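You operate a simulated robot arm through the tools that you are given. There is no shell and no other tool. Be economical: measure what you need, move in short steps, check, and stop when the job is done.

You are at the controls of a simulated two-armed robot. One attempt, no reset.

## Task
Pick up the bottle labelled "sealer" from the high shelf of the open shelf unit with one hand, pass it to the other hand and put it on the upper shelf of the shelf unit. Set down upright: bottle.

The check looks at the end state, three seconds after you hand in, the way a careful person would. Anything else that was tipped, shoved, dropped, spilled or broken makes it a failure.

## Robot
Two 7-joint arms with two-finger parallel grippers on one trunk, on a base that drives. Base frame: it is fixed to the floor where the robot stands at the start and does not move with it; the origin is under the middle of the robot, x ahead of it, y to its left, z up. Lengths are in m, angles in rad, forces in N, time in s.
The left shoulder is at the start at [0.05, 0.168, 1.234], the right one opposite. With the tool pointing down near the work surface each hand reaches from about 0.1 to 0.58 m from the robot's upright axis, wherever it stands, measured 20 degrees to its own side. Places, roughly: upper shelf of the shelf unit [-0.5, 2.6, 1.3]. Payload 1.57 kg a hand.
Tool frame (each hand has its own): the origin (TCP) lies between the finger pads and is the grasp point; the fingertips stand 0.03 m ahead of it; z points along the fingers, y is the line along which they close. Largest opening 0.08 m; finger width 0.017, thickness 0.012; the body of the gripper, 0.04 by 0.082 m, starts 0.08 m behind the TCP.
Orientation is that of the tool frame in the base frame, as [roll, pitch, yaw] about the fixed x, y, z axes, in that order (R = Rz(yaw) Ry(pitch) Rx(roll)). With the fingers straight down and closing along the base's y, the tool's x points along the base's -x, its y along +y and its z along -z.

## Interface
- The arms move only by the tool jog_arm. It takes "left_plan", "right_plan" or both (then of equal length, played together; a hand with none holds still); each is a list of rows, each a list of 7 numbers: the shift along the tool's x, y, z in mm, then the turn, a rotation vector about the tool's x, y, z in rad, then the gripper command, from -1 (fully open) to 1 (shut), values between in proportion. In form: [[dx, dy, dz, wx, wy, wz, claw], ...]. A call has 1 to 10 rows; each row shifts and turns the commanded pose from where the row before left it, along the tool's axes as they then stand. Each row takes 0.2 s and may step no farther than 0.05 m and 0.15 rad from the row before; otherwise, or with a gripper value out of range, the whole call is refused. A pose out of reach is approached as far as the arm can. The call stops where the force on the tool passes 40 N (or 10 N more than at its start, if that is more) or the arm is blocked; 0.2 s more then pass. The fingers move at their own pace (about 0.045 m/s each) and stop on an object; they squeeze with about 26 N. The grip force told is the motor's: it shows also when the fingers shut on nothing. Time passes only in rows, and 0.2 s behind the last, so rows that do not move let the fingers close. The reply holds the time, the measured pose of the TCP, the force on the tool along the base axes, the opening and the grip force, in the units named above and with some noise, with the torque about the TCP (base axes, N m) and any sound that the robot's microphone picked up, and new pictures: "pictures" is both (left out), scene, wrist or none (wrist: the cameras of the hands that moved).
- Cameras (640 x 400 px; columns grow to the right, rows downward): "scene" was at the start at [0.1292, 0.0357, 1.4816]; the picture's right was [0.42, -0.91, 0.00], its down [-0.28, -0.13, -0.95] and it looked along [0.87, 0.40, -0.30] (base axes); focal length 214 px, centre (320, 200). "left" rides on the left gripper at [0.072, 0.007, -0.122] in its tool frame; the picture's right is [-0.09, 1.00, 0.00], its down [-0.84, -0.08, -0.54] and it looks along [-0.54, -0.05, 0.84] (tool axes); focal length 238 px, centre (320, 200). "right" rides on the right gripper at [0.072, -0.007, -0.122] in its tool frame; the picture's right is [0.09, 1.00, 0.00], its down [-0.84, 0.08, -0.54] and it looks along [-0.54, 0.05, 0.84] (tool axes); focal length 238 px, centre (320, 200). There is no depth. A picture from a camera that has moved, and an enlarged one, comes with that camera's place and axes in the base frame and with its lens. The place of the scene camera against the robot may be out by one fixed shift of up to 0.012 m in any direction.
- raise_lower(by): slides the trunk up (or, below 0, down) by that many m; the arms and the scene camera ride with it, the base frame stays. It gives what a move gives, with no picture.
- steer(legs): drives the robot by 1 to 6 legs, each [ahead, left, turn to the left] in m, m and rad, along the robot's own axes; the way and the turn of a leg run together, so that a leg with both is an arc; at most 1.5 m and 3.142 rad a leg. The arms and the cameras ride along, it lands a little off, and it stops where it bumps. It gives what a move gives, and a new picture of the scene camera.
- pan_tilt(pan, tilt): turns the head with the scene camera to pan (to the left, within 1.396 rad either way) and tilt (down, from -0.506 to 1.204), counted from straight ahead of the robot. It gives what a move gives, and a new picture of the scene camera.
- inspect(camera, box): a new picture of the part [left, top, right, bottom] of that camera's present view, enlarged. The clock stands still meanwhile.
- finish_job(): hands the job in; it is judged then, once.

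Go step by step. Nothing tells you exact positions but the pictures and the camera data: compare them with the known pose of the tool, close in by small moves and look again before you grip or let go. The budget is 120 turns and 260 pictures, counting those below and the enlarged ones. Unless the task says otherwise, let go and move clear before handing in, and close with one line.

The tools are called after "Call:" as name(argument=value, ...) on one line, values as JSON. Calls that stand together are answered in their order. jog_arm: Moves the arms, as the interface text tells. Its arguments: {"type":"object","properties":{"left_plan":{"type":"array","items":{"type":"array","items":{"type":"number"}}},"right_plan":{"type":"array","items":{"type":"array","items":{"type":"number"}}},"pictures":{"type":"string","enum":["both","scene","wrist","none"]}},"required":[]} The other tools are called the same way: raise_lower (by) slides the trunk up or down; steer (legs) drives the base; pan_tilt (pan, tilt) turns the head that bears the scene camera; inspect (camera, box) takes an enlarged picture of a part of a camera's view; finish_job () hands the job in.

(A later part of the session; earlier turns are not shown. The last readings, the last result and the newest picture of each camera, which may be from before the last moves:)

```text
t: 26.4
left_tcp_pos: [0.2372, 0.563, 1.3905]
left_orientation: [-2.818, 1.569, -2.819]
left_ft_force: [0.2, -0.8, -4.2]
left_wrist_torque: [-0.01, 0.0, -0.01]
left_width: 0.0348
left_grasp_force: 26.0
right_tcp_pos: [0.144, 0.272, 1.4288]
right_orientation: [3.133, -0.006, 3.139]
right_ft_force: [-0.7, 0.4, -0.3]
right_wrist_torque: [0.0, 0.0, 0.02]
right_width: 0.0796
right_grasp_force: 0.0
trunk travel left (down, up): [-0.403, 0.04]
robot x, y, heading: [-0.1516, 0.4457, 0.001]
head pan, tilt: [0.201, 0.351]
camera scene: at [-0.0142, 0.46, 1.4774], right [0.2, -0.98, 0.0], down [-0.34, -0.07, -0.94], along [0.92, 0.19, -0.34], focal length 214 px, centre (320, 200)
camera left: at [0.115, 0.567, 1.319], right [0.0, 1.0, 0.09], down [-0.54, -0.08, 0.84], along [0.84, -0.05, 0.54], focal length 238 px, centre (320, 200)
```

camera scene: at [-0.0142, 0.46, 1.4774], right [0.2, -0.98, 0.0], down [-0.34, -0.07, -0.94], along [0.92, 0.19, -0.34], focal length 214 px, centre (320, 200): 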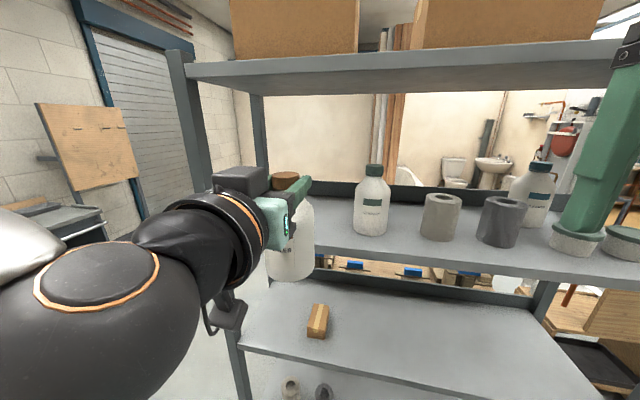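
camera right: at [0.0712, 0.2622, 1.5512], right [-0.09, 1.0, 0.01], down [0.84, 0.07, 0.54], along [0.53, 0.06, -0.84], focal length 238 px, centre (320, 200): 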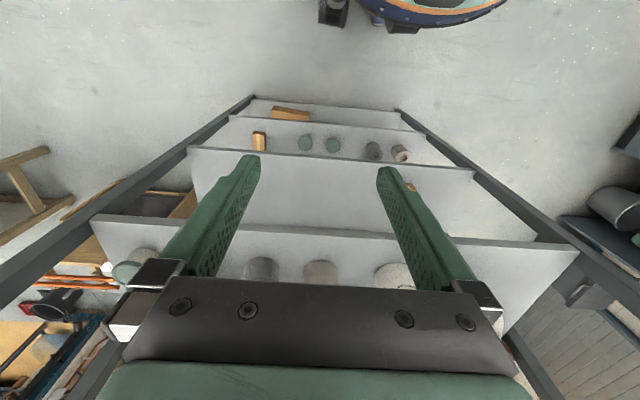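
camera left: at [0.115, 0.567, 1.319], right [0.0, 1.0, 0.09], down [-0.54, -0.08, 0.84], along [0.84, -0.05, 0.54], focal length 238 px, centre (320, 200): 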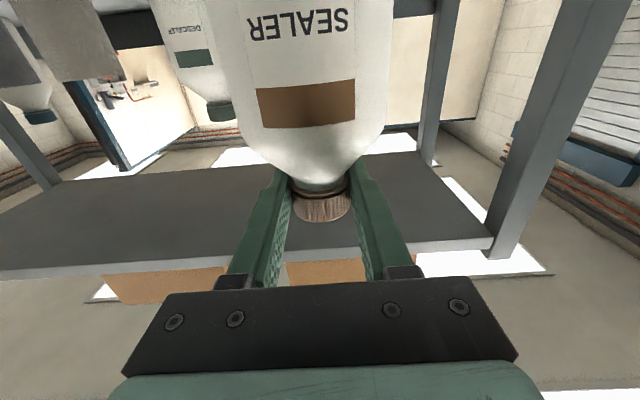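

The bottle is out of the shelf, hanging at (0.237, 0.563). I'll back the robot away from the rack for room, then look towards the destination.

Call:
steer(legs=[[-0.3, 0, 0]])

Call:
pan_tilt(pan=1.39, tilt=0.2)

Call:
pan_tilt(pan=-1.39, tilt=0.4)

```text
t: 28.5
left_tcp_pos: [-0.0695, 0.5594, 1.3896]
left_orientation: [-2.72, 1.57, -2.729]
left_ft_force: [-0.2, -0.4, -4.3]
left_wrist_torque: [0.01, 0.06, -0.03]
left_width: 0.0348
left_grasp_force: 26.0
right_tcp_pos: [-0.1659, 0.2698, 1.4293]
right_orientation: [3.135, -0.007, 3.13]
right_ft_force: [-0.6, -0.1, 0.4]
right_wrist_torque: [0.01, 0.02, -0.04]
right_width: 0.0803
right_grasp_force: 0.2
trunk travel left (down, up): [-0.403, 0.04]
robot x, y, heading: [-0.4588, 0.4477, -0.007]
head pan, tilt: [0.201, 0.351]
camera scene: at [-0.322, 0.4596, 1.4775], right [0.19, -0.98, 0.0], down [-0.34, -0.07, -0.94], along [0.92, 0.18, -0.34], focal length 214 px, centre (320, 200)
```

scene: 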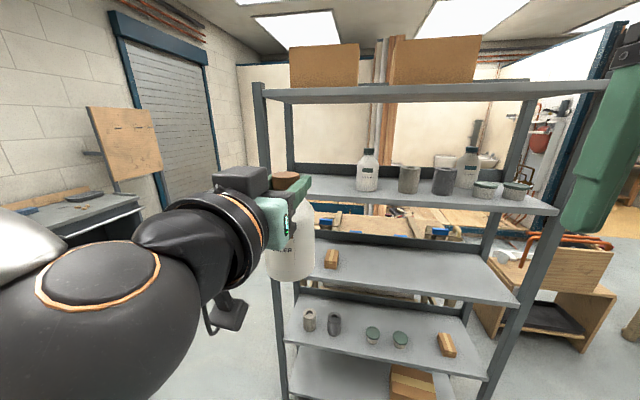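

```text
t: 29.9
left_tcp_pos: [-0.0684, 0.5584, 1.3905]
left_orientation: [-2.993, 1.57, -3.001]
left_ft_force: [0.2, 0.5, -4.2]
left_wrist_torque: [0.02, 0.06, -0.03]
left_width: 0.0348
left_grasp_force: 25.4
right_tcp_pos: [-0.1652, 0.2691, 1.4277]
right_orientation: [3.135, -0.007, 3.129]
right_ft_force: [0.0, 0.0, -1.3]
right_wrist_torque: [0.02, -0.02, 0.0]
right_width: 0.0803
right_grasp_force: 0.1
trunk travel left (down, up): [-0.403, 0.04]
robot x, y, heading: [-0.4565, 0.4452, -0.007]
head pan, tilt: [1.389, 0.201]
camera scene: at [-0.3953, 0.5334, 1.4915], right [0.98, -0.19, 0.0], down [-0.04, -0.2, -0.98], along [0.19, 0.96, -0.2], focal length 214 px, centre (320, 200)
```

scene: 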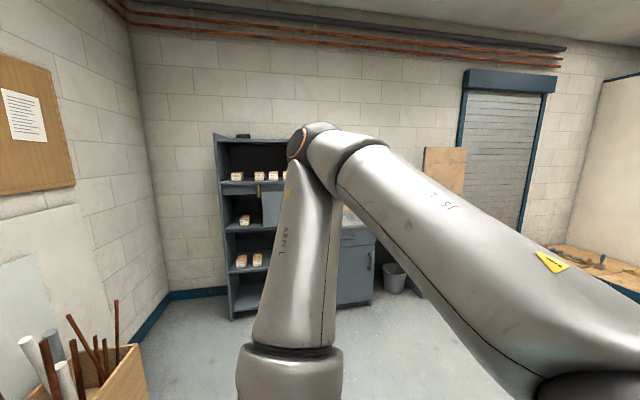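

```text
t: 32.4
left_tcp_pos: [-0.0684, 0.5597, 1.3901]
left_orientation: [-2.988, 1.567, -2.997]
left_ft_force: [1.2, 0.3, -4.4]
left_wrist_torque: [0.03, 0.04, -0.02]
left_width: 0.035
left_grasp_force: 25.8
right_tcp_pos: [-0.1648, 0.2688, 1.4285]
right_orientation: [3.135, -0.004, 3.13]
right_ft_force: [0.1, -0.3, -0.5]
right_wrist_torque: [0.01, 0.0, 0.02]
right_width: 0.0801
right_grasp_force: 0.1
trunk travel left (down, up): [-0.403, 0.04]
robot x, y, heading: [-0.4562, 0.4446, -0.002]
head pan, tilt: [-1.389, 0.4]
camera scene: at [-0.397, 0.3506, 1.473], right [-0.99, -0.17, 0.0], down [-0.07, 0.38, -0.92], along [0.16, -0.91, -0.39], focal length 214 px, centre (320, 200)
```

scene: 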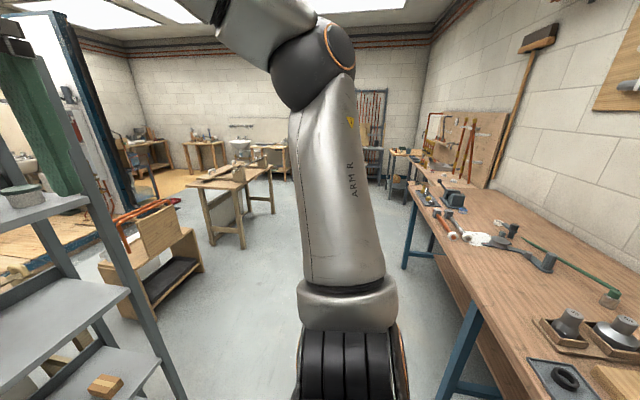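

The destination unit stands straight off to the robot's left, and there is space to hand over here. I'll turn the right hand so it points left, pitched slightly down, to take the bottle's body at about 90° to the left hand. First comes the yaw.

Call:
pan_tilt(pan=0.1, tilt=0.5)

Call:
jog_arm(right_plan=[[0, 0, 6, 0, 0, -0.15, -1], [0, 0, 6, 0, 0, -0.15, -1], [0, 0, 6, 0, 0, -0.15, -1], [0, 0, 6, 0, 0, -0.15, -1], [0, 0, 6, 0, 0, -0.15, -1], [0, 0, 6, 0, 0, -0.15, -1], [0, 0, 6, 0, 0, -0.15, -1], [0, 0, 6, 0, 0, -0.15, -1], [0, 0, 6, 0, 0, -0.15, -1], [0, 0, 6, 0, 0, -0.15, -1]], pictures="scene")

```text
t: 34.0
left_tcp_pos: [-0.0676, 0.5601, 1.3904]
left_orientation: [-2.977, 1.569, -2.986]
left_ft_force: [0.2, -0.1, -3.5]
left_wrist_torque: [-0.02, 0.02, -0.04]
left_width: 0.0348
left_grasp_force: 25.9
right_tcp_pos: [-0.1655, 0.27, 1.4292]
right_orientation: [3.135, -0.006, 3.131]
right_ft_force: [0.0, 0.1, 0.1]
right_wrist_torque: [-0.03, 0.0, 0.02]
right_width: 0.0801
right_grasp_force: 0.0
trunk travel left (down, up): [-0.403, 0.04]
robot x, y, heading: [-0.4558, 0.4438, -0.009]
head pan, tilt: [0.099, 0.499]
camera scene: at [-0.3223, 0.4501, 1.4638], right [0.09, -1.0, 0.0], down [-0.48, -0.04, -0.88], along [0.87, 0.08, -0.48], focal length 214 px, centre (320, 200)
```

scene: 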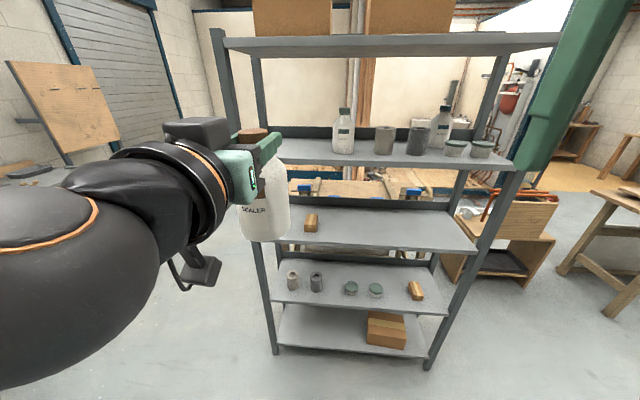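

```text
t: 36.1
left_tcp_pos: [-0.0683, 0.5592, 1.3902]
left_orientation: [-2.873, 1.569, -2.88]
left_ft_force: [-0.2, 0.3, -4.3]
left_wrist_torque: [0.01, 0.03, -0.04]
left_width: 0.0347
left_grasp_force: 25.8
right_tcp_pos: [-0.2099, 0.3151, 1.3192]
right_orientation: [3.135, 0.009, -1.655]
right_ft_force: [0.2, -0.2, 0.1]
right_wrist_torque: [-0.02, 0.01, 0.0]
right_width: 0.0798
right_grasp_force: 0.0
right hand out of reach, approached as far as the arm can: row 7, 8, 9, 10
trunk travel left (down, up): [-0.403, 0.04]
robot x, y, heading: [-0.4593, 0.4448, -0.006]
head pan, tilt: [0.099, 0.499]
camera scene: at [-0.3221, 0.4504, 1.4638], right [0.09, -1.0, 0.0], down [-0.48, -0.04, -0.88], along [0.87, 0.08, -0.48], focal length 214 px, centre (320, 200)
```

scene: 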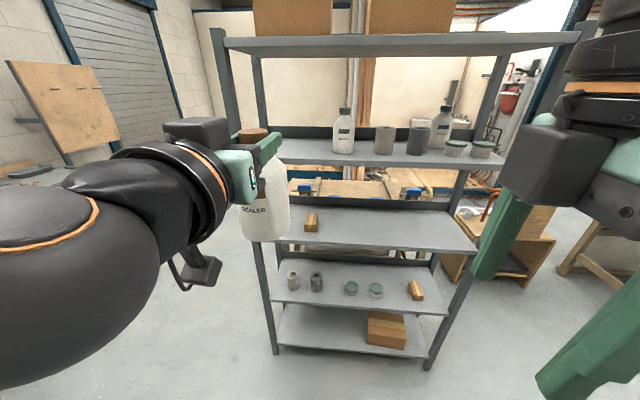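

The yaw is nearly done. Now I'll pitch the right hand up to point left and move it forward to a standoff.

Call:
jog_arm(right_plan=[[-10, -14, 0, 0, -0.13, -0.07, -1], [-9.9, -14, 1.4, 0, -0.14, 0, -1], [-9.6, -14, 2.8, 0, -0.14, 0, -1], [-9.1, -14, 4.1, 0, -0.14, 0, -1], [-8.5, -14, 5.3, 0, -0.14, 0, -1], [-7.6, -14, 6.4, 0, -0.14, 0, -1], [-6.7, -14, 7.4, 0, -0.14, 0, -1], [-5.6, -14, 8.3, 0, -0.14, 0, -1]], pictures="both")

```text
t: 38.0
left_tcp_pos: [-0.0677, 0.5589, 1.3908]
left_orientation: [3.034, 1.568, 3.025]
left_ft_force: [-0.4, -0.7, -3.7]
left_wrist_torque: [-0.01, 0.0, 0.05]
left_width: 0.035
left_grasp_force: 26.3
right_tcp_pos: [-0.1533, 0.3491, 1.3068]
right_orientation: [3.12, 1.118, -1.613]
right_ft_force: [0.1, 0.1, -0.6]
right_wrist_torque: [0.03, 0.01, -0.02]
right_width: 0.0798
right_grasp_force: 0.0
right hand out of reach, approached as far as the arm can: row 1, 6, 7, 8
trunk travel left (down, up): [-0.403, 0.04]
robot x, y, heading: [-0.4563, 0.4479, -0.008]
head pan, tilt: [0.099, 0.499]
camera scene: at [-0.3224, 0.4497, 1.4639], right [0.09, -1.0, 0.0], down [-0.48, -0.04, -0.88], along [0.87, 0.08, -0.48], focal length 214 px, centre (320, 200)
camera right: at [-0.1513, 0.2063, 1.2965], right [-1.0, -0.02, -0.07], down [-0.07, -0.12, 0.99], along [-0.03, 0.99, 0.12], focal length 238 px, centre (320, 200)
```

scene: 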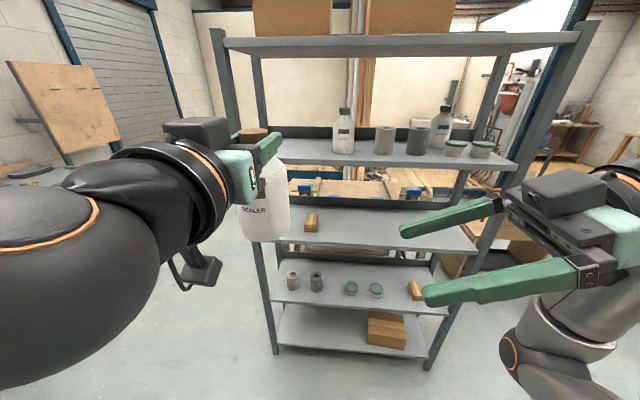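
right: 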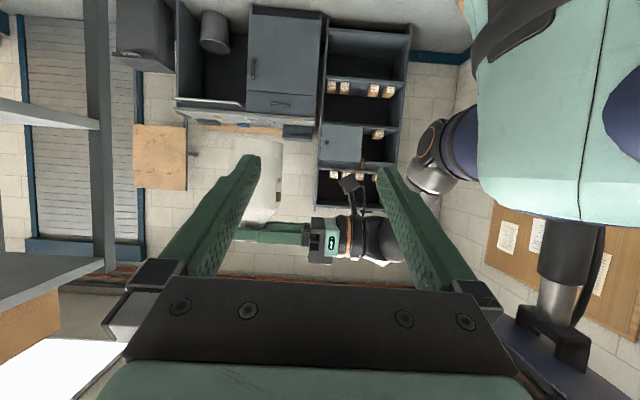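

The right hand points left at (-0.153, 0.349, 1.307), with the bottle axis at (-0.068, 0.559). I'll align it in x and move to a pre-grasp close to the bottle.

Call:
jog_arm(right_plan=[[-9.6, -16, 20, 0, 0, 0, -1], [-9.6, -16, 20, 0, 0, 0, -1], [-9.6, -16, 20, 0, 0, 0, -1], [-9.6, -16, 20, 0, 0, 0, -1], [-9.6, -16, 20, 0, 0, 0, -1], [0, 0, 0, 0, 0, 0, -1]], pictures="both")

```text
t: 39.4
left_tcp_pos: [-0.0688, 0.5592, 1.3906]
left_orientation: [-2.98, 1.569, -2.988]
left_ft_force: [0.4, -0.1, -4.2]
left_wrist_torque: [-0.02, -0.01, -0.03]
left_width: 0.035
left_grasp_force: 26.2
right_tcp_pos: [-0.1477, 0.3816, 1.3115]
right_orientation: [3.12, 1.117, -1.606]
right_ft_force: [-0.3, 0.8, 0.4]
right_wrist_torque: [0.0, 0.04, 0.02]
right_width: 0.0797
right_grasp_force: 0.0
right hand out of reach, approached as far as the arm can: row 1, 2, 3, 4, 5
trunk travel left (down, up): [-0.403, 0.04]
robot x, y, heading: [-0.4561, 0.4422, -0.004]
head pan, tilt: [0.099, 0.499]
camera scene: at [-0.3223, 0.4501, 1.4638], right [0.09, -1.0, 0.0], down [-0.48, -0.04, -0.88], along [0.87, 0.08, -0.48], focal length 214 px, centre (320, 200)
camera right: at [-0.1451, 0.2392, 1.3009], right [-1.0, -0.02, -0.07], down [-0.07, -0.12, 0.99], along [-0.03, 0.99, 0.12], focal length 238 px, centre (320, 200)
```

scene: 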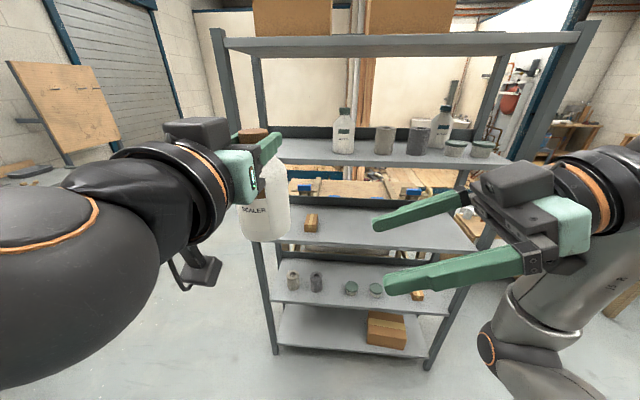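
right: 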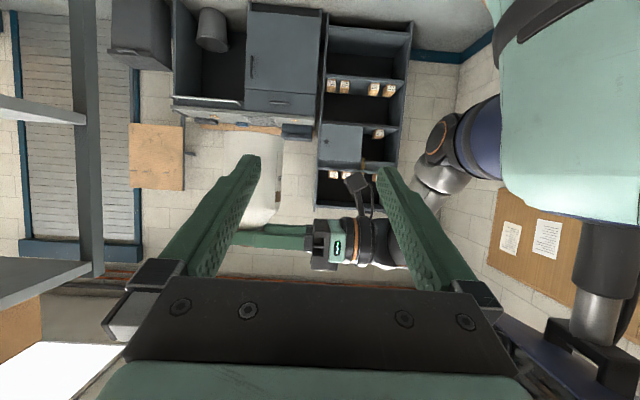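

The right arm can't extend that far while pointing straight left. I'll turn it to about 45° and pull back slightly. The left hand will then turn inwards and carry the bottle to the middle.

Call:
jog_arm(right_plan=[[8, 17, -16, 0.12, 0, 0.058, -1], [8, 17, -16, 0.12, 0, 0.058, -1], [0, 0, 0, 0.12, 0, 0.058, -1], [0, 0, 0, 0.12, 0, 0.058, -1], [0, 0, 0, 0.12, 0, 0.058, -1], [0, 0, 0, 0.12, 0, 0.058, -1]], pictures="scene")

```text
t: 40.8
left_tcp_pos: [-0.0694, 0.5588, 1.3905]
left_orientation: [-2.613, 1.57, -2.622]
left_ft_force: [-0.6, -0.4, -4.3]
left_wrist_torque: [0.01, 0.04, 0.01]
left_width: 0.0349
left_grasp_force: 26.3
right_tcp_pos: [-0.1707, 0.3466, 1.3354]
right_orientation: [-3.141, 1.116, -2.386]
right_ft_force: [0.2, -0.3, -1.3]
right_wrist_torque: [0.02, 0.0, 0.03]
right_width: 0.0799
right_grasp_force: 0.0
right hand out of reach, approached as far as the arm can: row 4, 5, 6
trunk travel left (down, up): [-0.403, 0.04]
robot x, y, heading: [-0.4561, 0.4442, -0.015]
head pan, tilt: [0.099, 0.499]
camera scene: at [-0.3226, 0.4505, 1.4638], right [0.09, -1.0, 0.0], down [-0.48, -0.04, -0.88], along [0.87, 0.08, -0.48], focal length 214 px, centre (320, 200)
```

scene: 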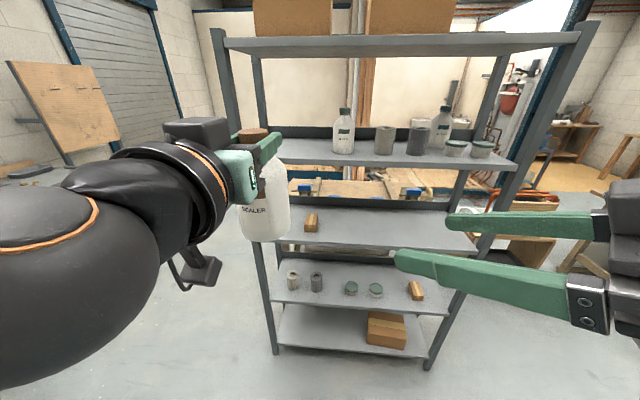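

The right hand now points about 43° to the left. I'll bring the bottle to the middle while turning the left hand inwards.

Call:
jog_arm(left_plan=[[0, -22, 0, 0.14, 0, 0, 1], [0, -21.8, 3.1, 0.14, 0, 0, 1], [0, -21.1, 6.1, 0.14, 0, 0, 1], [0, -20.1, 9, 0.14, 0, 0, 1], [0, -18.6, 11.7, 0.14, 0, 0, 1], [0, 0, 0, 0, 0, 0, 1]], pictures="both")

```text
t: 42.1
left_tcp_pos: [-0.069, 0.4488, 1.3907]
left_orientation: [0.887, 1.569, 0.175]
left_ft_force: [-0.7, 0.3, -4.2]
left_wrist_torque: [0.03, 0.01, -0.02]
left_width: 0.0347
left_grasp_force: 26.2
right_tcp_pos: [-0.1706, 0.3474, 1.3354]
right_orientation: [3.141, 1.115, -2.383]
right_ft_force: [-0.3, 0.5, 0.1]
right_wrist_torque: [0.01, 0.03, -0.02]
right_width: 0.0801
right_grasp_force: 0.1
trunk travel left (down, up): [-0.403, 0.04]
robot x, y, heading: [-0.458, 0.4431, -0.013]
head pan, tilt: [0.099, 0.499]
camera scene: at [-0.3227, 0.45, 1.4638], right [0.09, -1.0, 0.0], down [-0.48, -0.04, -0.88], along [0.87, 0.08, -0.48], focal length 214 px, centre (320, 200)
camera left: at [-0.1565, 0.5317, 1.3189], right [0.65, 0.75, 0.09], down [-0.46, 0.29, 0.84], along [0.6, -0.59, 0.54], focal length 238 px, centre (320, 200)
```

scene: 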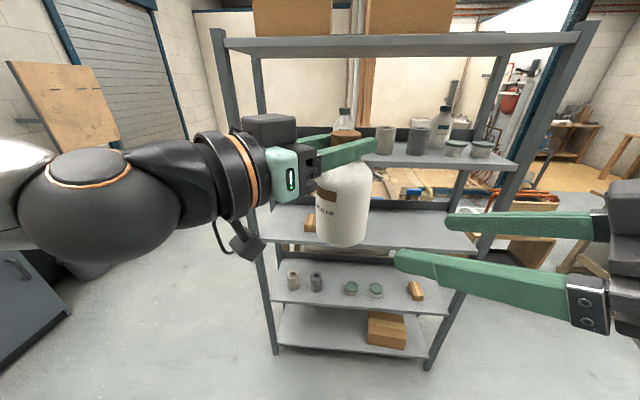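
left: 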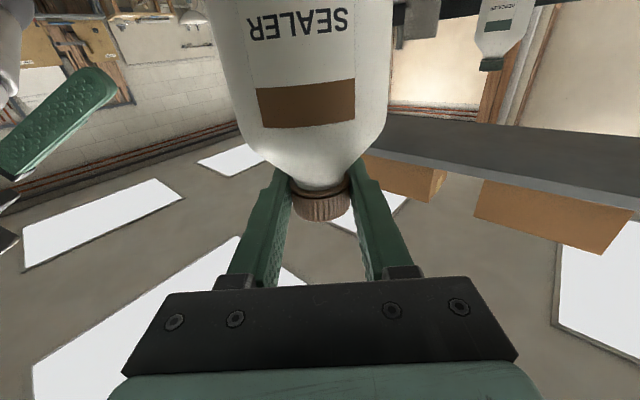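

The bottle now hangs at (-0.069, 0.449), and the hands are about 83° apart. I'll bring the right hand to the bottle's mid-body height, just short of it, and check the centring.

Call:
jog_arm(right_plan=[[-2.8, 1.4, 24.6, 0, 0, 0, -1], [-2.8, 1.4, 24.6, 0, 0, 0, -1], [-2.8, 1.4, 24.6, 0, 0, 0, -1], [0, 0, 0, 0, 0, 0, -1]], pictures="both")

```text
t: 43.1
left_tcp_pos: [-0.0671, 0.4495, 1.3905]
left_orientation: [-2.423, 1.569, -3.133]
left_ft_force: [0.1, -1.2, -3.1]
left_wrist_torque: [0.02, 0.0, 0.01]
left_width: 0.0353
left_grasp_force: 26.0
right_tcp_pos: [-0.1234, 0.3974, 1.3111]
right_orientation: [3.142, 1.118, -2.384]
right_ft_force: [0.2, -0.4, -1.2]
right_wrist_torque: [-0.02, 0.04, 0.0]
right_width: 0.0801
right_grasp_force: 0.0
trunk travel left (down, up): [-0.403, 0.04]
robot x, y, heading: [-0.458, 0.4405, -0.006]
head pan, tilt: [0.099, 0.499]
camera scene: at [-0.3225, 0.4498, 1.4638], right [0.09, -1.0, 0.0], down [-0.48, -0.04, -0.88], along [0.87, 0.08, -0.48], focal length 214 px, centre (320, 200)
camera right: at [-0.2219, 0.2948, 1.3002], right [-0.71, 0.7, -0.08], down [-0.14, -0.03, 0.99], along [0.69, 0.72, 0.12], focal length 238 px, centre (320, 200)
```

scene: 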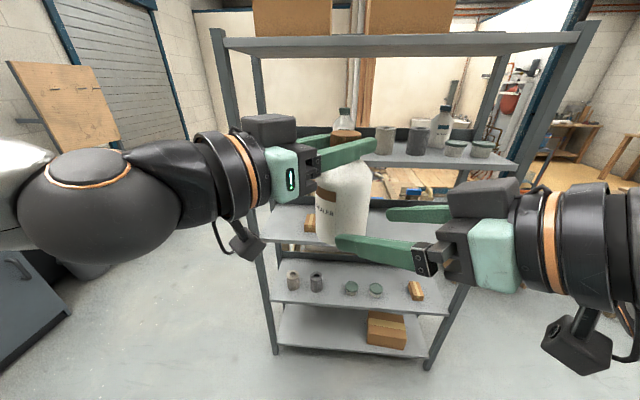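
right: 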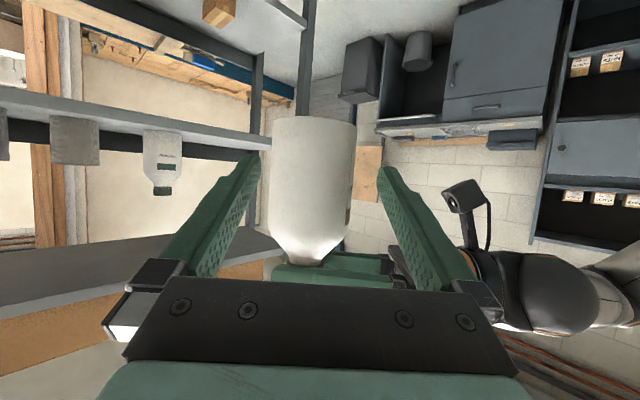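

The bottle's body appears about 8 px left of the finger midline. I'll zoom in to measure this before going around it.

Call:
inspect(camera="right", box=[240, 90, 400, 270])

```text
2.22 times, centred on (320, 180) of right
camera zoom: at [-0.2219, 0.2948, 1.3002], right [-0.71, 0.7, -0.08], down [-0.14, -0.03, 0.99], along [0.69, 0.72, 0.12], focal length 530 px, centre (320, 244)
```

zoom: 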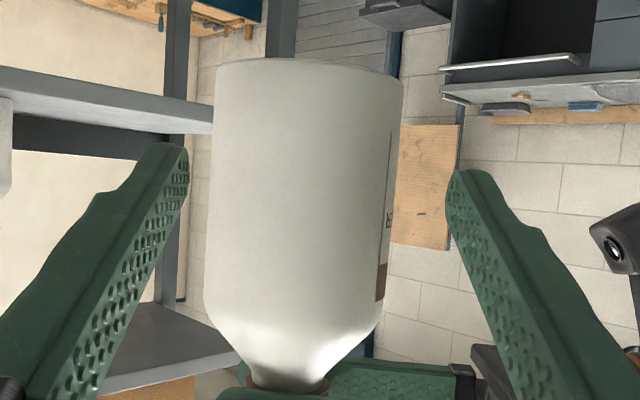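

At grip height the body is centred about 7.5 mm to the left of the midline. I'll shift the hand over and advance partway, then check.

Call:
jog_arm(right_plan=[[0, -7.5, 0, 0, 0, 0, -1], [0, 0, 0, 0, 0, 0, -1]], pictures="none")

Call:
inspect(camera="right", box=[240, 90, 400, 270])

```text
t: 43.8
left_tcp_pos: [-0.0669, 0.4498, 1.3898]
left_orientation: [-2.281, 1.568, -2.989]
left_ft_force: [0.6, -0.3, -4.2]
left_wrist_torque: [0.0, 0.02, 0.01]
left_width: 0.0349
left_grasp_force: 26.3
right_tcp_pos: [-0.118, 0.3923, 1.3104]
right_orientation: [-3.141, 1.114, -2.384]
right_ft_force: [0.0, -0.5, 0.0]
right_wrist_torque: [0.0, 0.01, 0.0]
right_width: 0.0801
right_grasp_force: 0.1
trunk travel left (down, up): [-0.403, 0.04]
robot x, y, heading: [-0.4579, 0.4464, -0.003]
head pan, tilt: [0.099, 0.499]
```

```text
2.22 times, centred on (320, 180) of right
camera zoom: at [-0.2166, 0.2896, 1.2998], right [-0.71, 0.7, -0.08], down [-0.14, -0.03, 0.99], along [0.69, 0.72, 0.12], focal length 530 px, centre (320, 244)
```

zoom: 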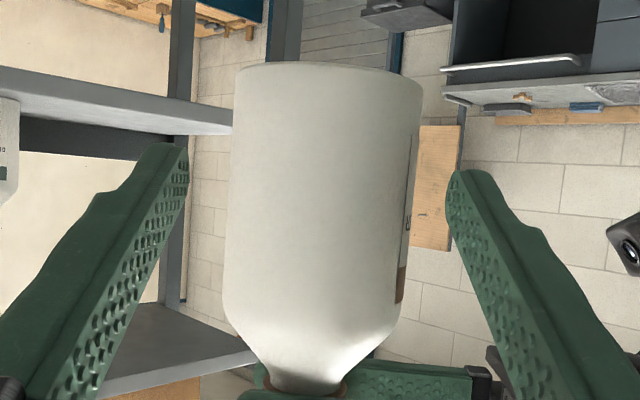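

Now it's centred. I'll advance slowly around the body, watching forces.

Call:
jog_arm(right_plan=[[-5.5, 0, 11.2, 0, 0, 0, -1], [-5.5, 0, 11.2, 0, 0, 0, -1], [-5.5, 0, 11.2, 0, 0, 0, -1], [0, 0, 0, 0, 0, 0, -1]], pictures="both")

Call:
inspect(camera="right", box=[240, 90, 400, 270])

```text
t: 44.8
left_tcp_pos: [-0.068, 0.4496, 1.3901]
left_orientation: [-2.4, 1.569, -3.111]
left_ft_force: [-0.3, -0.1, -3.4]
left_wrist_torque: [0.02, 0.01, 0.01]
left_width: 0.035
left_grasp_force: 26.3
right_tcp_pos: [-0.0906, 0.4186, 1.3093]
right_orientation: [-3.139, 1.117, -2.383]
right_ft_force: [0.9, 0.3, -0.2]
right_wrist_torque: [0.0, -0.01, 0.0]
right_width: 0.0802
right_grasp_force: 0.2
trunk travel left (down, up): [-0.403, 0.04]
robot x, y, heading: [-0.4593, 0.4444, -0.011]
head pan, tilt: [0.099, 0.499]
camera scene: at [-0.3224, 0.4499, 1.4638], right [0.09, -1.0, 0.0], down [-0.48, -0.04, -0.88], along [0.87, 0.08, -0.48], focal length 214 px, centre (320, 200)
camera right: at [-0.1895, 0.3156, 1.2992], right [-0.71, 0.7, -0.08], down [-0.14, -0.03, 0.99], along [0.69, 0.72, 0.12], focal length 238 px, centre (320, 200)
```

scene: 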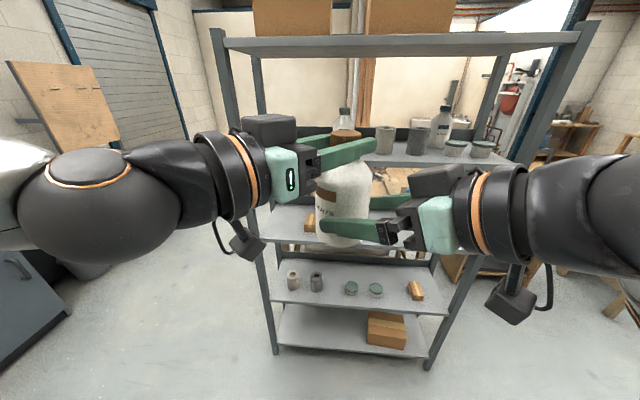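
right: 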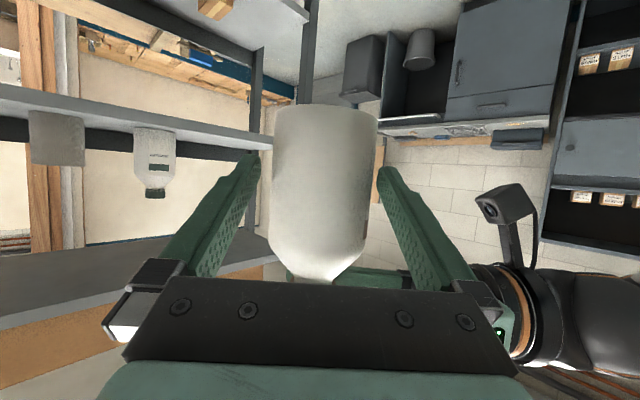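

```text
2.22 times, centred on (320, 180) of right
camera zoom: at [-0.1895, 0.3156, 1.2992], right [-0.71, 0.7, -0.08], down [-0.14, -0.03, 0.99], along [0.69, 0.72, 0.12], focal length 530 px, centre (320, 244)
```

zoom: 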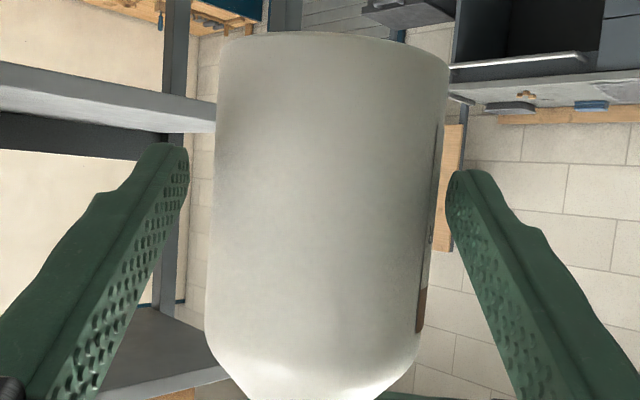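

The bottle is centred within about 1.5 mm. I'll correct that and advance the last 33 mm so the pads sit on the bottle's mid-line.

Call:
jog_arm(right_plan=[[-2.4, 1.5, 5, 0, 0, 0, -1], [-4, 0, 8.2, 0, 0, 0, -1], [-4, 0, 8.2, 0, 0, 0, -1], [-4, 0, 8.2, 0, 0, 0, -1], [0, 0, 0, 0, 0, 0, -1]], pictures="both")

Call:
inspect(camera="right", box=[220, 60, 420, 260])

```text
t: 46.0
left_tcp_pos: [-0.0674, 0.4492, 1.3901]
left_orientation: [-2.382, 1.569, -3.09]
left_ft_force: [-0.5, 0.1, -4.2]
left_wrist_torque: [0.01, 0.02, 0.01]
left_width: 0.0352
left_grasp_force: 25.5
right_tcp_pos: [-0.0671, 0.4414, 1.3085]
right_orientation: [-3.139, 1.117, -2.384]
right_ft_force: [-0.6, -0.7, 0.4]
right_wrist_torque: [0.0, -0.02, 0.01]
right_width: 0.0799
right_grasp_force: 0.1
trunk travel left (down, up): [-0.403, 0.04]
robot x, y, heading: [-0.4589, 0.4457, -0.007]
head pan, tilt: [0.099, 0.499]
camera scene: at [-0.3224, 0.4499, 1.4638], right [0.09, -1.0, 0.0], down [-0.48, -0.04, -0.88], along [0.87, 0.08, -0.48], focal length 214 px, centre (320, 200)
camera right: at [-0.1667, 0.3392, 1.2989], right [-0.71, 0.7, -0.08], down [-0.14, -0.03, 0.99], along [0.69, 0.72, 0.12], focal length 238 px, centre (320, 200)
```

scene: 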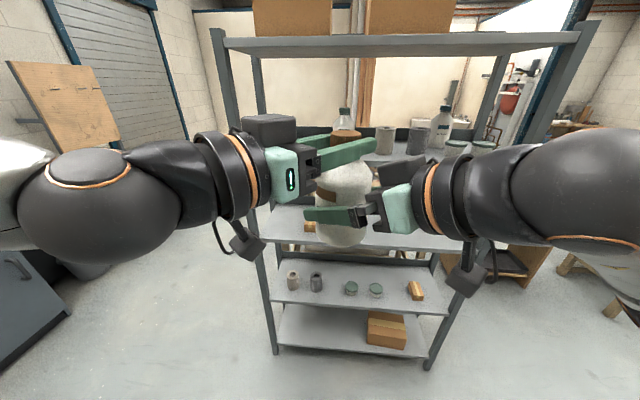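
right: 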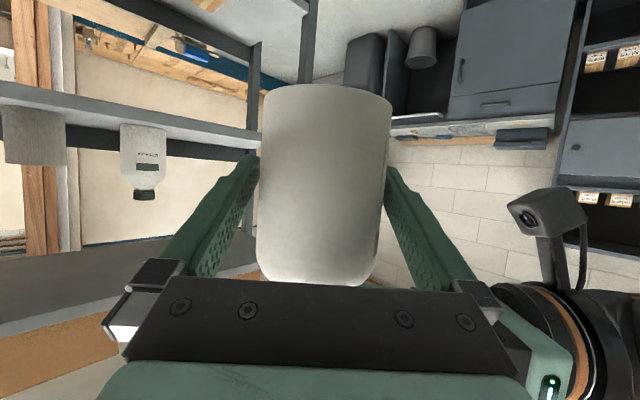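

```text
2.00 times, centred on (320, 160) of right
camera zoom: at [-0.1667, 0.3392, 1.2989], right [-0.71, 0.7, -0.08], down [-0.14, -0.03, 0.99], along [0.69, 0.72, 0.12], focal length 477 px, centre (320, 280)
```

zoom: 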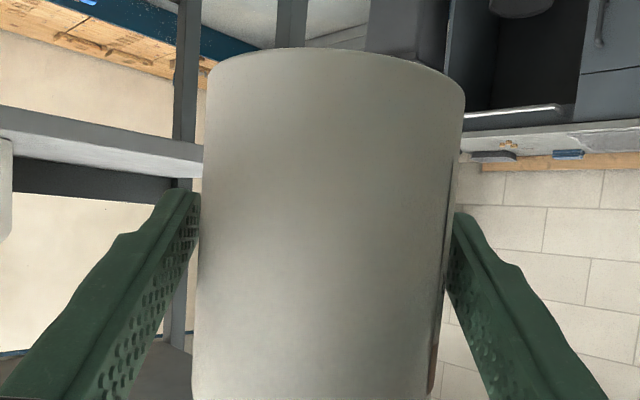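

The fingers straddle the body evenly with the TCP on its axis. I'll close the right hand while the left keeps hold.

Call:
jog_arm(right_plan=[[0, 0, 0, 0, 0, 0, 1], [0, 0, 0, 0, 0, 0, 1], [0, 0, 0, 0, 0, 0, 1], [0, 0, 0, 0, 0, 0, 1]], pictures="none")

```text
t: 47.0
left_tcp_pos: [-0.0678, 0.4492, 1.3904]
left_orientation: [-2.58, 1.57, 2.995]
left_ft_force: [3.6, -6.4, -5.2]
left_wrist_torque: [-0.39, -0.16, 0.04]
left_width: 0.0349
left_grasp_force: 26.1
right_tcp_pos: [-0.0684, 0.4419, 1.3103]
right_orientation: [-3.139, 1.117, -2.381]
right_ft_force: [-2.8, 6.6, 0.8]
right_wrist_torque: [-0.15, -0.08, -0.03]
right_width: 0.0724
right_grasp_force: 25.9
trunk travel left (down, up): [-0.403, 0.04]
robot x, y, heading: [-0.4621, 0.444, -0.004]
head pan, tilt: [0.099, 0.499]
```

The right hand grips the body at 72 mm. Now I'll open the left hand and check that the right carries the full weight before I withdraw it.

Call:
jog_arm(left_plan=[[0, 0, 0, 0, 0, 0, 0.2], [0, 0, 0, 0, 0, 0, -0.4], [0, 0, 0, 0, 0, 0, -1], [0, 0, 0, 0, 0, 0, -1], [0, 0, 0, 0, 0, 0, -1]], pictures="both")

```text
t: 48.1
left_tcp_pos: [-0.0672, 0.4493, 1.3916]
left_orientation: [0.92, 1.57, 0.209]
left_ft_force: [0.1, -0.7, 0.1]
left_wrist_torque: [-0.03, 0.0, 0.0]
left_width: 0.0801
left_grasp_force: 0.0
right_tcp_pos: [-0.068, 0.4409, 1.3096]
right_orientation: [-3.14, 1.115, -2.384]
right_ft_force: [0.1, 0.1, 0.2]
right_wrist_torque: [-0.05, 0.01, 0.0]
right_width: 0.0723
right_grasp_force: 26.2
trunk travel left (down, up): [-0.403, 0.04]
robot x, y, heading: [-0.4575, 0.442, -0.006]
head pan, tilt: [0.099, 0.499]
camera scene: at [-0.3223, 0.45, 1.4638], right [0.09, -1.0, 0.0], down [-0.48, -0.04, -0.88], along [0.87, 0.08, -0.48], focal length 214 px, centre (320, 200)
camera left: at [-0.1562, 0.5318, 1.3188], right [0.65, 0.76, 0.09], down [-0.46, 0.29, 0.84], along [0.61, -0.58, 0.54], focal length 238 px, centre (320, 200)
```

scene: 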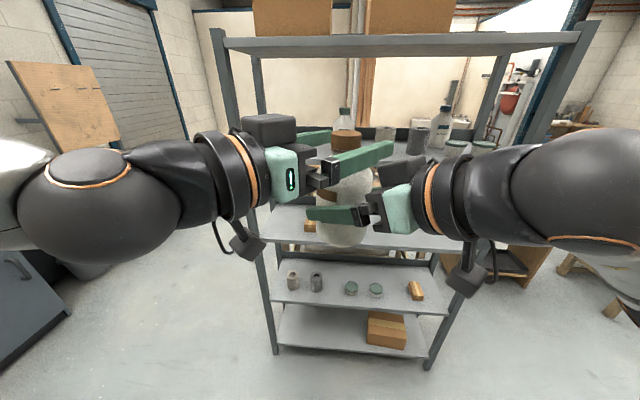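
left: 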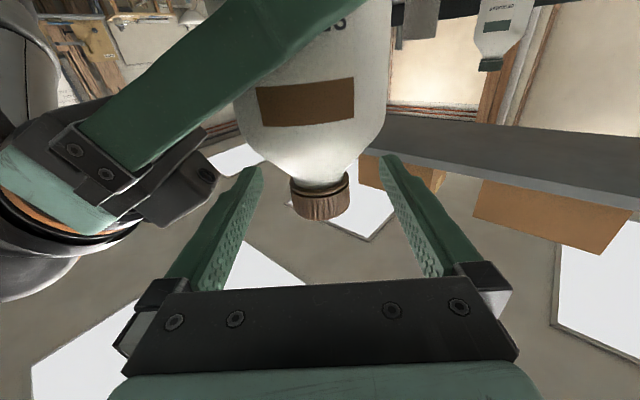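

The right hand holds the bottle and the left is clear of the cap. I'll draw the left hand straight back.

Call:
jog_arm(left_plan=[[0, 0, -15, 0, 0, 0, -1], [0, 0, -20, 0, 0, 0, -1], [0, 0, -25, 0, 0, 0, -1], [0, 0, -25, 0, 0, 0, -1], [0, 0, -25, 0, 0, 0, -1]], pictures="both")

```text
t: 49.4
left_tcp_pos: [-0.1321, 0.5149, 1.418]
left_orientation: [-2.411, 1.569, -3.122]
left_ft_force: [-0.4, 0.8, 0.3]
left_wrist_torque: [-0.01, -0.01, 0.03]
left_width: 0.0803
left_grasp_force: 0.0
left hand out of reach, approached as far as the arm can: row 3, 4, 5
right_tcp_pos: [-0.0679, 0.4422, 1.31]
right_orientation: [-3.138, 1.118, -2.381]
right_ft_force: [-0.8, -0.2, 0.4]
right_wrist_torque: [-0.02, 0.01, 0.0]
right_width: 0.0726
right_grasp_force: 26.3
trunk travel left (down, up): [-0.403, 0.04]
robot x, y, heading: [-0.4611, 0.4416, -0.009]
head pan, tilt: [0.099, 0.499]
camera scene: at [-0.323, 0.4505, 1.4639], right [0.09, -1.0, 0.0], down [-0.48, -0.04, -0.88], along [0.87, 0.08, -0.48], focal length 214 px, centre (320, 200)
camera left: at [-0.2212, 0.598, 1.3469], right [0.65, 0.76, 0.09], down [-0.46, 0.29, 0.84], along [0.61, -0.59, 0.54], focal length 238 px, centre (320, 200)
```

scene: 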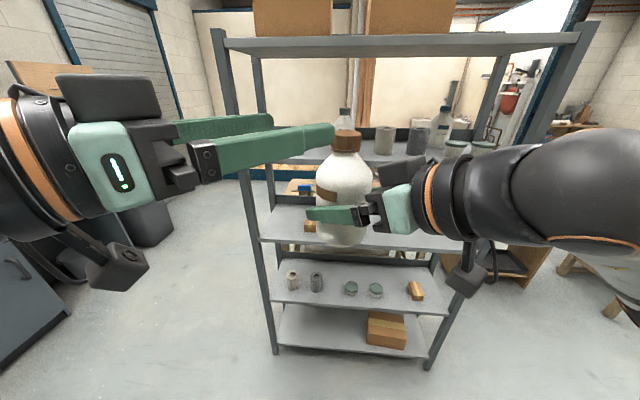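
left: 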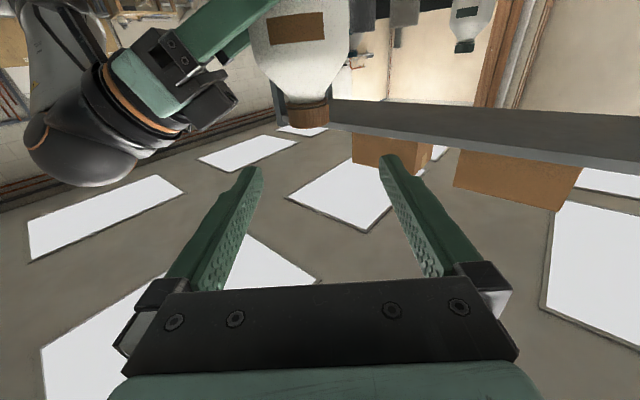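

The right hand alone holds the bottle upright. I'll move the left arm back out to its side and stow it, in two moves.

Call:
jog_arm(left_plan=[[0, 34.4, -29, -0.14, 0, 0, -1], [0, 38, -24, -0.14, 0, 0, -1], [0, 41, -18, -0.14, 0, 0, -1], [0, 43, -12.4, -0.14, 0, 0, -1], [0, 44.6, -6.3, -0.14, 0, 0, -1]], pictures="none")

Call:
jog_arm(left_plan=[[35, 8, 0, 0, 0.15, 0, -1], [35, 8, 0, 0, 0.15, 0, -1], [35, 8, 0, 0, 0.15, 0, -1], [35, 8, 10, 0, 0.15, 0, -1], [30, 8, 15, 0, 0.15, 0, -1], [30, 8, 20, 0, 0.15, 0, -1], [25, 8, 25, 0, 0.15, 0, -1], [20, 0, 30, 0, 0.15, 0, -1], [15, 0, 30, 0, 0.15, 0, -1], [0, 0, 35, 0, 0.15, 0, -1]], pictures="scene")

```text
t: 50.5
left_tcp_pos: [-0.1254, 0.7398, 1.4312]
left_orientation: [-0.019, 1.571, -0.028]
left_ft_force: [0.9, -0.4, 0.0]
left_wrist_torque: [0.02, -0.03, -0.01]
left_width: 0.08
left_grasp_force: 0.1
left hand out of reach, approached as far as the arm can: row 1, 2
right_tcp_pos: [-0.0668, 0.4414, 1.3094]
right_orientation: [3.141, 1.116, -2.384]
right_ft_force: [0.8, 0.2, 0.5]
right_wrist_torque: [-0.05, -0.01, 0.04]
right_width: 0.0724
right_grasp_force: 25.9
trunk travel left (down, up): [-0.403, 0.04]
robot x, y, heading: [-0.4566, 0.4436, -0.005]
head pan, tilt: [0.099, 0.499]
```

```text
t: 52.8
left_tcp_pos: [-0.1595, 0.795, 1.0822]
left_orientation: [-3.141, 0.068, 3.133]
left_ft_force: [-0.4, -0.2, 0.0]
left_wrist_torque: [-0.01, 0.01, -0.01]
left_width: 0.0803
left_grasp_force: 0.1
right_tcp_pos: [-0.0671, 0.4418, 1.3083]
right_orientation: [3.142, 1.115, -2.385]
right_ft_force: [0.1, 0.3, 0.0]
right_wrist_torque: [-0.03, 0.0, 0.02]
right_width: 0.0724
right_grasp_force: 26.5
trunk travel left (down, up): [-0.403, 0.04]
robot x, y, heading: [-0.46, 0.4443, -0.012]
head pan, tilt: [0.099, 0.499]
camera scene: at [-0.3218, 0.4498, 1.4637], right [0.09, -1.0, 0.0], down [-0.48, -0.04, -0.88], along [0.87, 0.08, -0.48], focal length 214 px, centre (320, 200)
```

scene: 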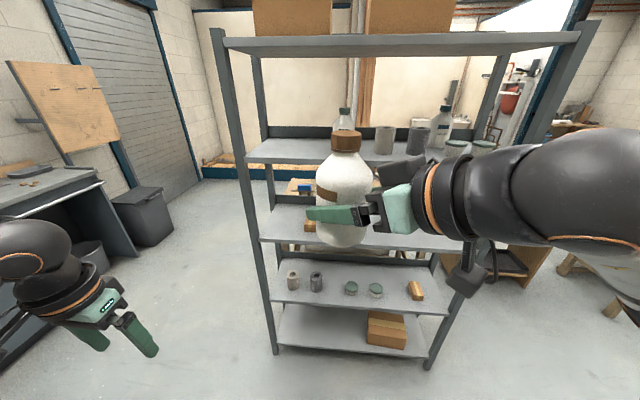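

The left arm is stowed. A bench stands close behind the robot, so I'll go a little forward, slide left 0.75 m and then turn 90° left to face the destination unit.

Call:
steer(legs=[[0.1, 0, 0], [0, 0.75, 0], [0, 0, 1.57]])

Call:
pan_tilt(pan=0.0, tilt=0.2)

```text
t: 64.3
left_tcp_pos: [-0.6989, 1.492, 1.0842]
left_orientation: [3.141, 0.07, -1.584]
left_ft_force: [0.4, -0.5, -1.3]
left_wrist_torque: [-0.01, 0.01, 0.02]
left_width: 0.0799
left_grasp_force: 0.1
right_tcp_pos: [-0.3429, 1.5835, 1.3095]
right_orientation: [-3.139, 1.115, -0.818]
right_ft_force: [0.4, 0.0, -3.9]
right_wrist_torque: [-0.02, -0.04, 0.01]
right_width: 0.0722
right_grasp_force: 26.2
trunk travel left (down, up): [-0.403, 0.04]
robot x, y, heading: [-0.3511, 1.1933, 1.552]
head pan, tilt: [0.099, 0.499]
camera scene: at [-0.3519, 1.321, 1.4638], right [1.0, 0.08, 0.0], down [0.04, -0.48, -0.88], along [-0.07, 0.87, -0.48], focal length 214 px, centre (320, 200)
```

scene: 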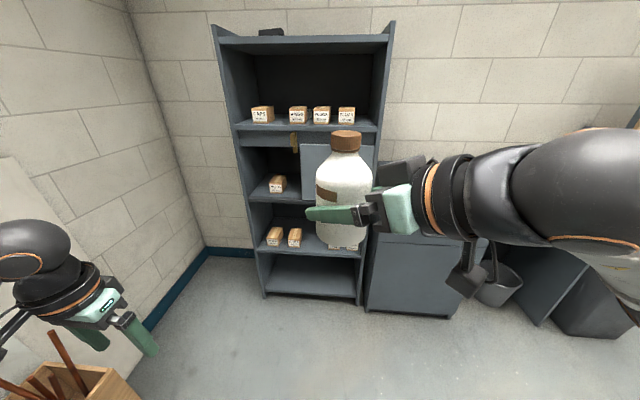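

```text
t: 65.1
left_tcp_pos: [-0.6982, 1.4928, 1.084]
left_orientation: [-3.141, 0.069, -1.586]
left_ft_force: [0.2, 0.3, -0.8]
left_wrist_torque: [0.01, -0.01, -0.02]
left_width: 0.0798
left_grasp_force: 0.0
right_tcp_pos: [-0.3428, 1.5825, 1.309]
right_orientation: [3.141, 1.114, -0.819]
right_ft_force: [0.2, 0.2, -4.4]
right_wrist_torque: [-0.01, -0.03, -0.02]
right_width: 0.0722
right_grasp_force: 26.3
trunk travel left (down, up): [-0.403, 0.04]
robot x, y, heading: [-0.3476, 1.1929, 1.549]
head pan, tilt: [0.0, 0.201]
camera scene: at [-0.3427, 1.3235, 1.4914], right [1.0, -0.01, 0.0], down [0.0, -0.2, -0.98], along [0.01, 0.98, -0.2], focal length 214 px, centre (320, 200)
```

scene: 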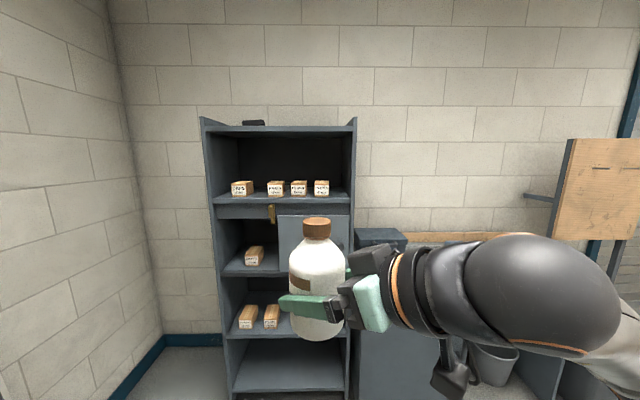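

The unit's upper shelf holds a row of small boxes set towards the back, with free space in front of them. I'll zoom in to see it properly.

Call:
inspect(camera="scene", box=[190, 100, 370, 240])

```text
2.86 times, centred on (280, 170) of scene
camera zoom: at [-0.3427, 1.3235, 1.4914], right [1.0, -0.01, 0.0], down [0.0, -0.2, -0.98], along [0.01, 0.98, -0.2], focal length 613 px, centre (434, 286)
```

zoom: 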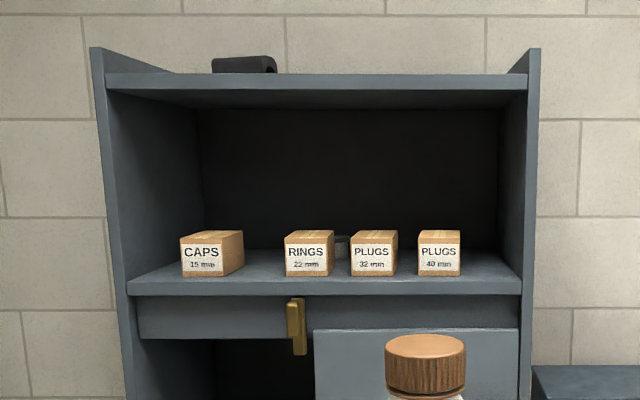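

Call:
inspect(camera="scene", box=[205, 160, 365, 220])

```text
4.00 times, centred on (285, 190) of scene
camera zoom: at [-0.3427, 1.3235, 1.4914], right [1.0, -0.01, 0.0], down [0.0, -0.2, -0.98], along [0.01, 0.98, -0.2], focal length 858 px, centre (460, 240)
```

zoom: 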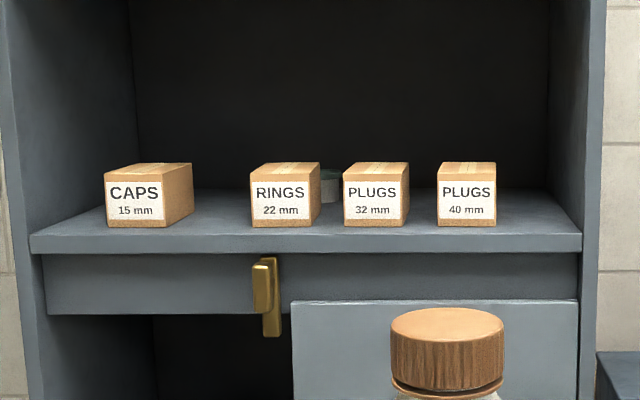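

The boxes stand only about 5 cm behind the shelf's front edge. The widest gap is between CAPS and RINGS, about 10 cm at x≈-0.65. I'll aim there with the hand pointing about 30° left, so that only one fingertip goes into the gap. First I'll raise the trunk and slide left, then look again from a new spot to fix the scale.

Call:
raise_lower(by=0.04)

Call:
steer(legs=[[0, 0.28, 0.02], [0.35, 0, 0]])

Call:
inspect(camera="scene", box=[180, 120, 460, 260])

```text
t: 65.9
left_tcp_pos: [-0.6989, 1.4938, 1.1236]
left_orientation: [3.141, 0.071, -1.584]
left_ft_force: [0.4, -0.8, -1.2]
left_wrist_torque: [0.03, -0.02, 0.01]
left_width: 0.08
left_grasp_force: 0.1
right_tcp_pos: [-0.3427, 1.584, 1.3489]
right_orientation: [3.141, 1.116, -0.818]
right_ft_force: [-0.8, 0.9, -4.5]
right_wrist_torque: [-0.01, 0.01, -0.02]
right_width: 0.0723
right_grasp_force: 26.3
trunk travel left (down, up): [-0.443, 0.0]
robot x, y, heading: [-0.3518, 1.1943, 1.552]
head pan, tilt: [0.0, 0.201]
```

```text
t: 70.8
left_tcp_pos: [-0.9874, 1.8364, 1.1223]
left_orientation: [-3.141, 0.07, -1.561]
left_ft_force: [0.2, 0.5, 0.4]
left_wrist_torque: [0.01, -0.01, 0.01]
left_width: 0.0801
left_grasp_force: 0.1
right_tcp_pos: [-0.6351, 1.9353, 1.3499]
right_orientation: [3.141, 1.116, -0.795]
right_ft_force: [1.0, 0.1, -4.5]
right_wrist_torque: [-0.01, 0.0, 0.04]
right_width: 0.0724
right_grasp_force: 25.9
trunk travel left (down, up): [-0.443, 0.0]
robot x, y, heading: [-0.629, 1.5443, 1.578]
head pan, tilt: [0.0, 0.201]
camera scene: at [-0.6274, 1.6761, 1.5311], right [1.0, 0.01, 0.0], down [0.0, -0.2, -0.98], along [-0.01, 0.98, -0.2], focal length 214 px, centre (320, 200)
```

scene: 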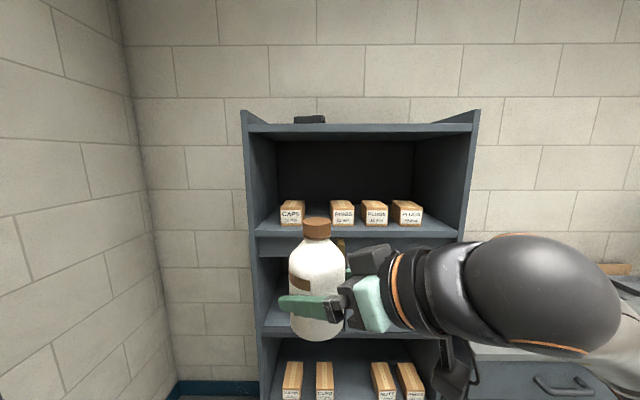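

```text
2.29 times, centred on (320, 190) of scene
camera zoom: at [-0.6274, 1.6761, 1.5311], right [1.0, 0.01, 0.0], down [0.0, -0.2, -0.98], along [-0.01, 0.98, -0.2], focal length 490 px, centre (320, 223)
```

zoom: 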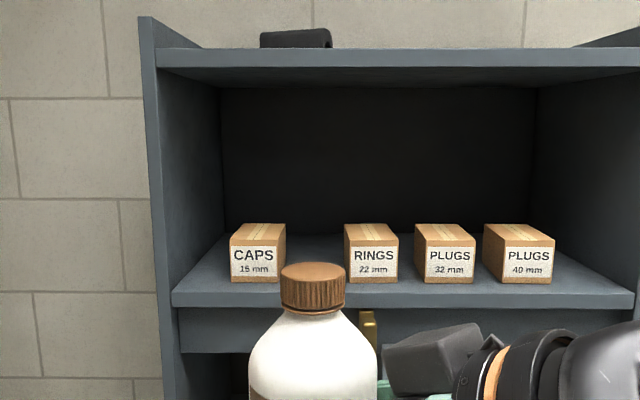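

Triangulation puts the shelf surface at z≈1.289, its front edge at y≈2.35 and the box fronts at y≈2.40. The gap runs from x≈-0.695 to x≈-0.595. I'll raise the bottle and trim the hand's heading to 30°.

Call:
jog_arm(right_plan=[[-12, 0, -6, 0.075, 0, 0.037, 1], [-12, 0, -6, 0.075, 0, 0.037, 1], [-12, 0, -6, 0.075, 0, 0.037, 1], [0, 0, 0, 0, 0, 0, 1]], pictures="scene")

```text
t: 71.8
left_tcp_pos: [-0.9871, 1.8356, 1.1243]
left_orientation: [-3.141, 0.069, -1.561]
left_ft_force: [-0.3, 0.0, -0.5]
left_wrist_torque: [-0.01, -0.02, 0.03]
left_width: 0.0801
left_grasp_force: 0.0
right_tcp_pos: [-0.6346, 1.9372, 1.39]
right_orientation: [3.139, 1.115, -1.047]
right_ft_force: [-0.9, -0.5, -4.0]
right_wrist_torque: [-0.03, -0.03, 0.03]
right_width: 0.0722
right_grasp_force: 26.0
trunk travel left (down, up): [-0.443, 0.0]
robot x, y, heading: [-0.629, 1.5447, 1.584]
head pan, tilt: [0.0, 0.201]
camera scene: at [-0.6271, 1.6758, 1.5311], right [1.0, 0.01, 0.0], down [0.0, -0.2, -0.98], along [-0.01, 0.98, -0.2], focal length 214 px, centre (320, 200)
```

scene: 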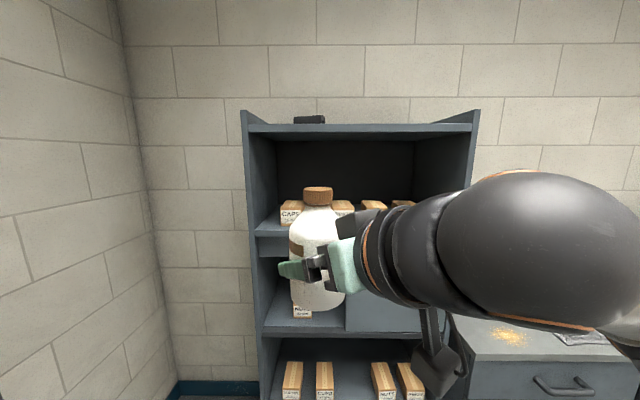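

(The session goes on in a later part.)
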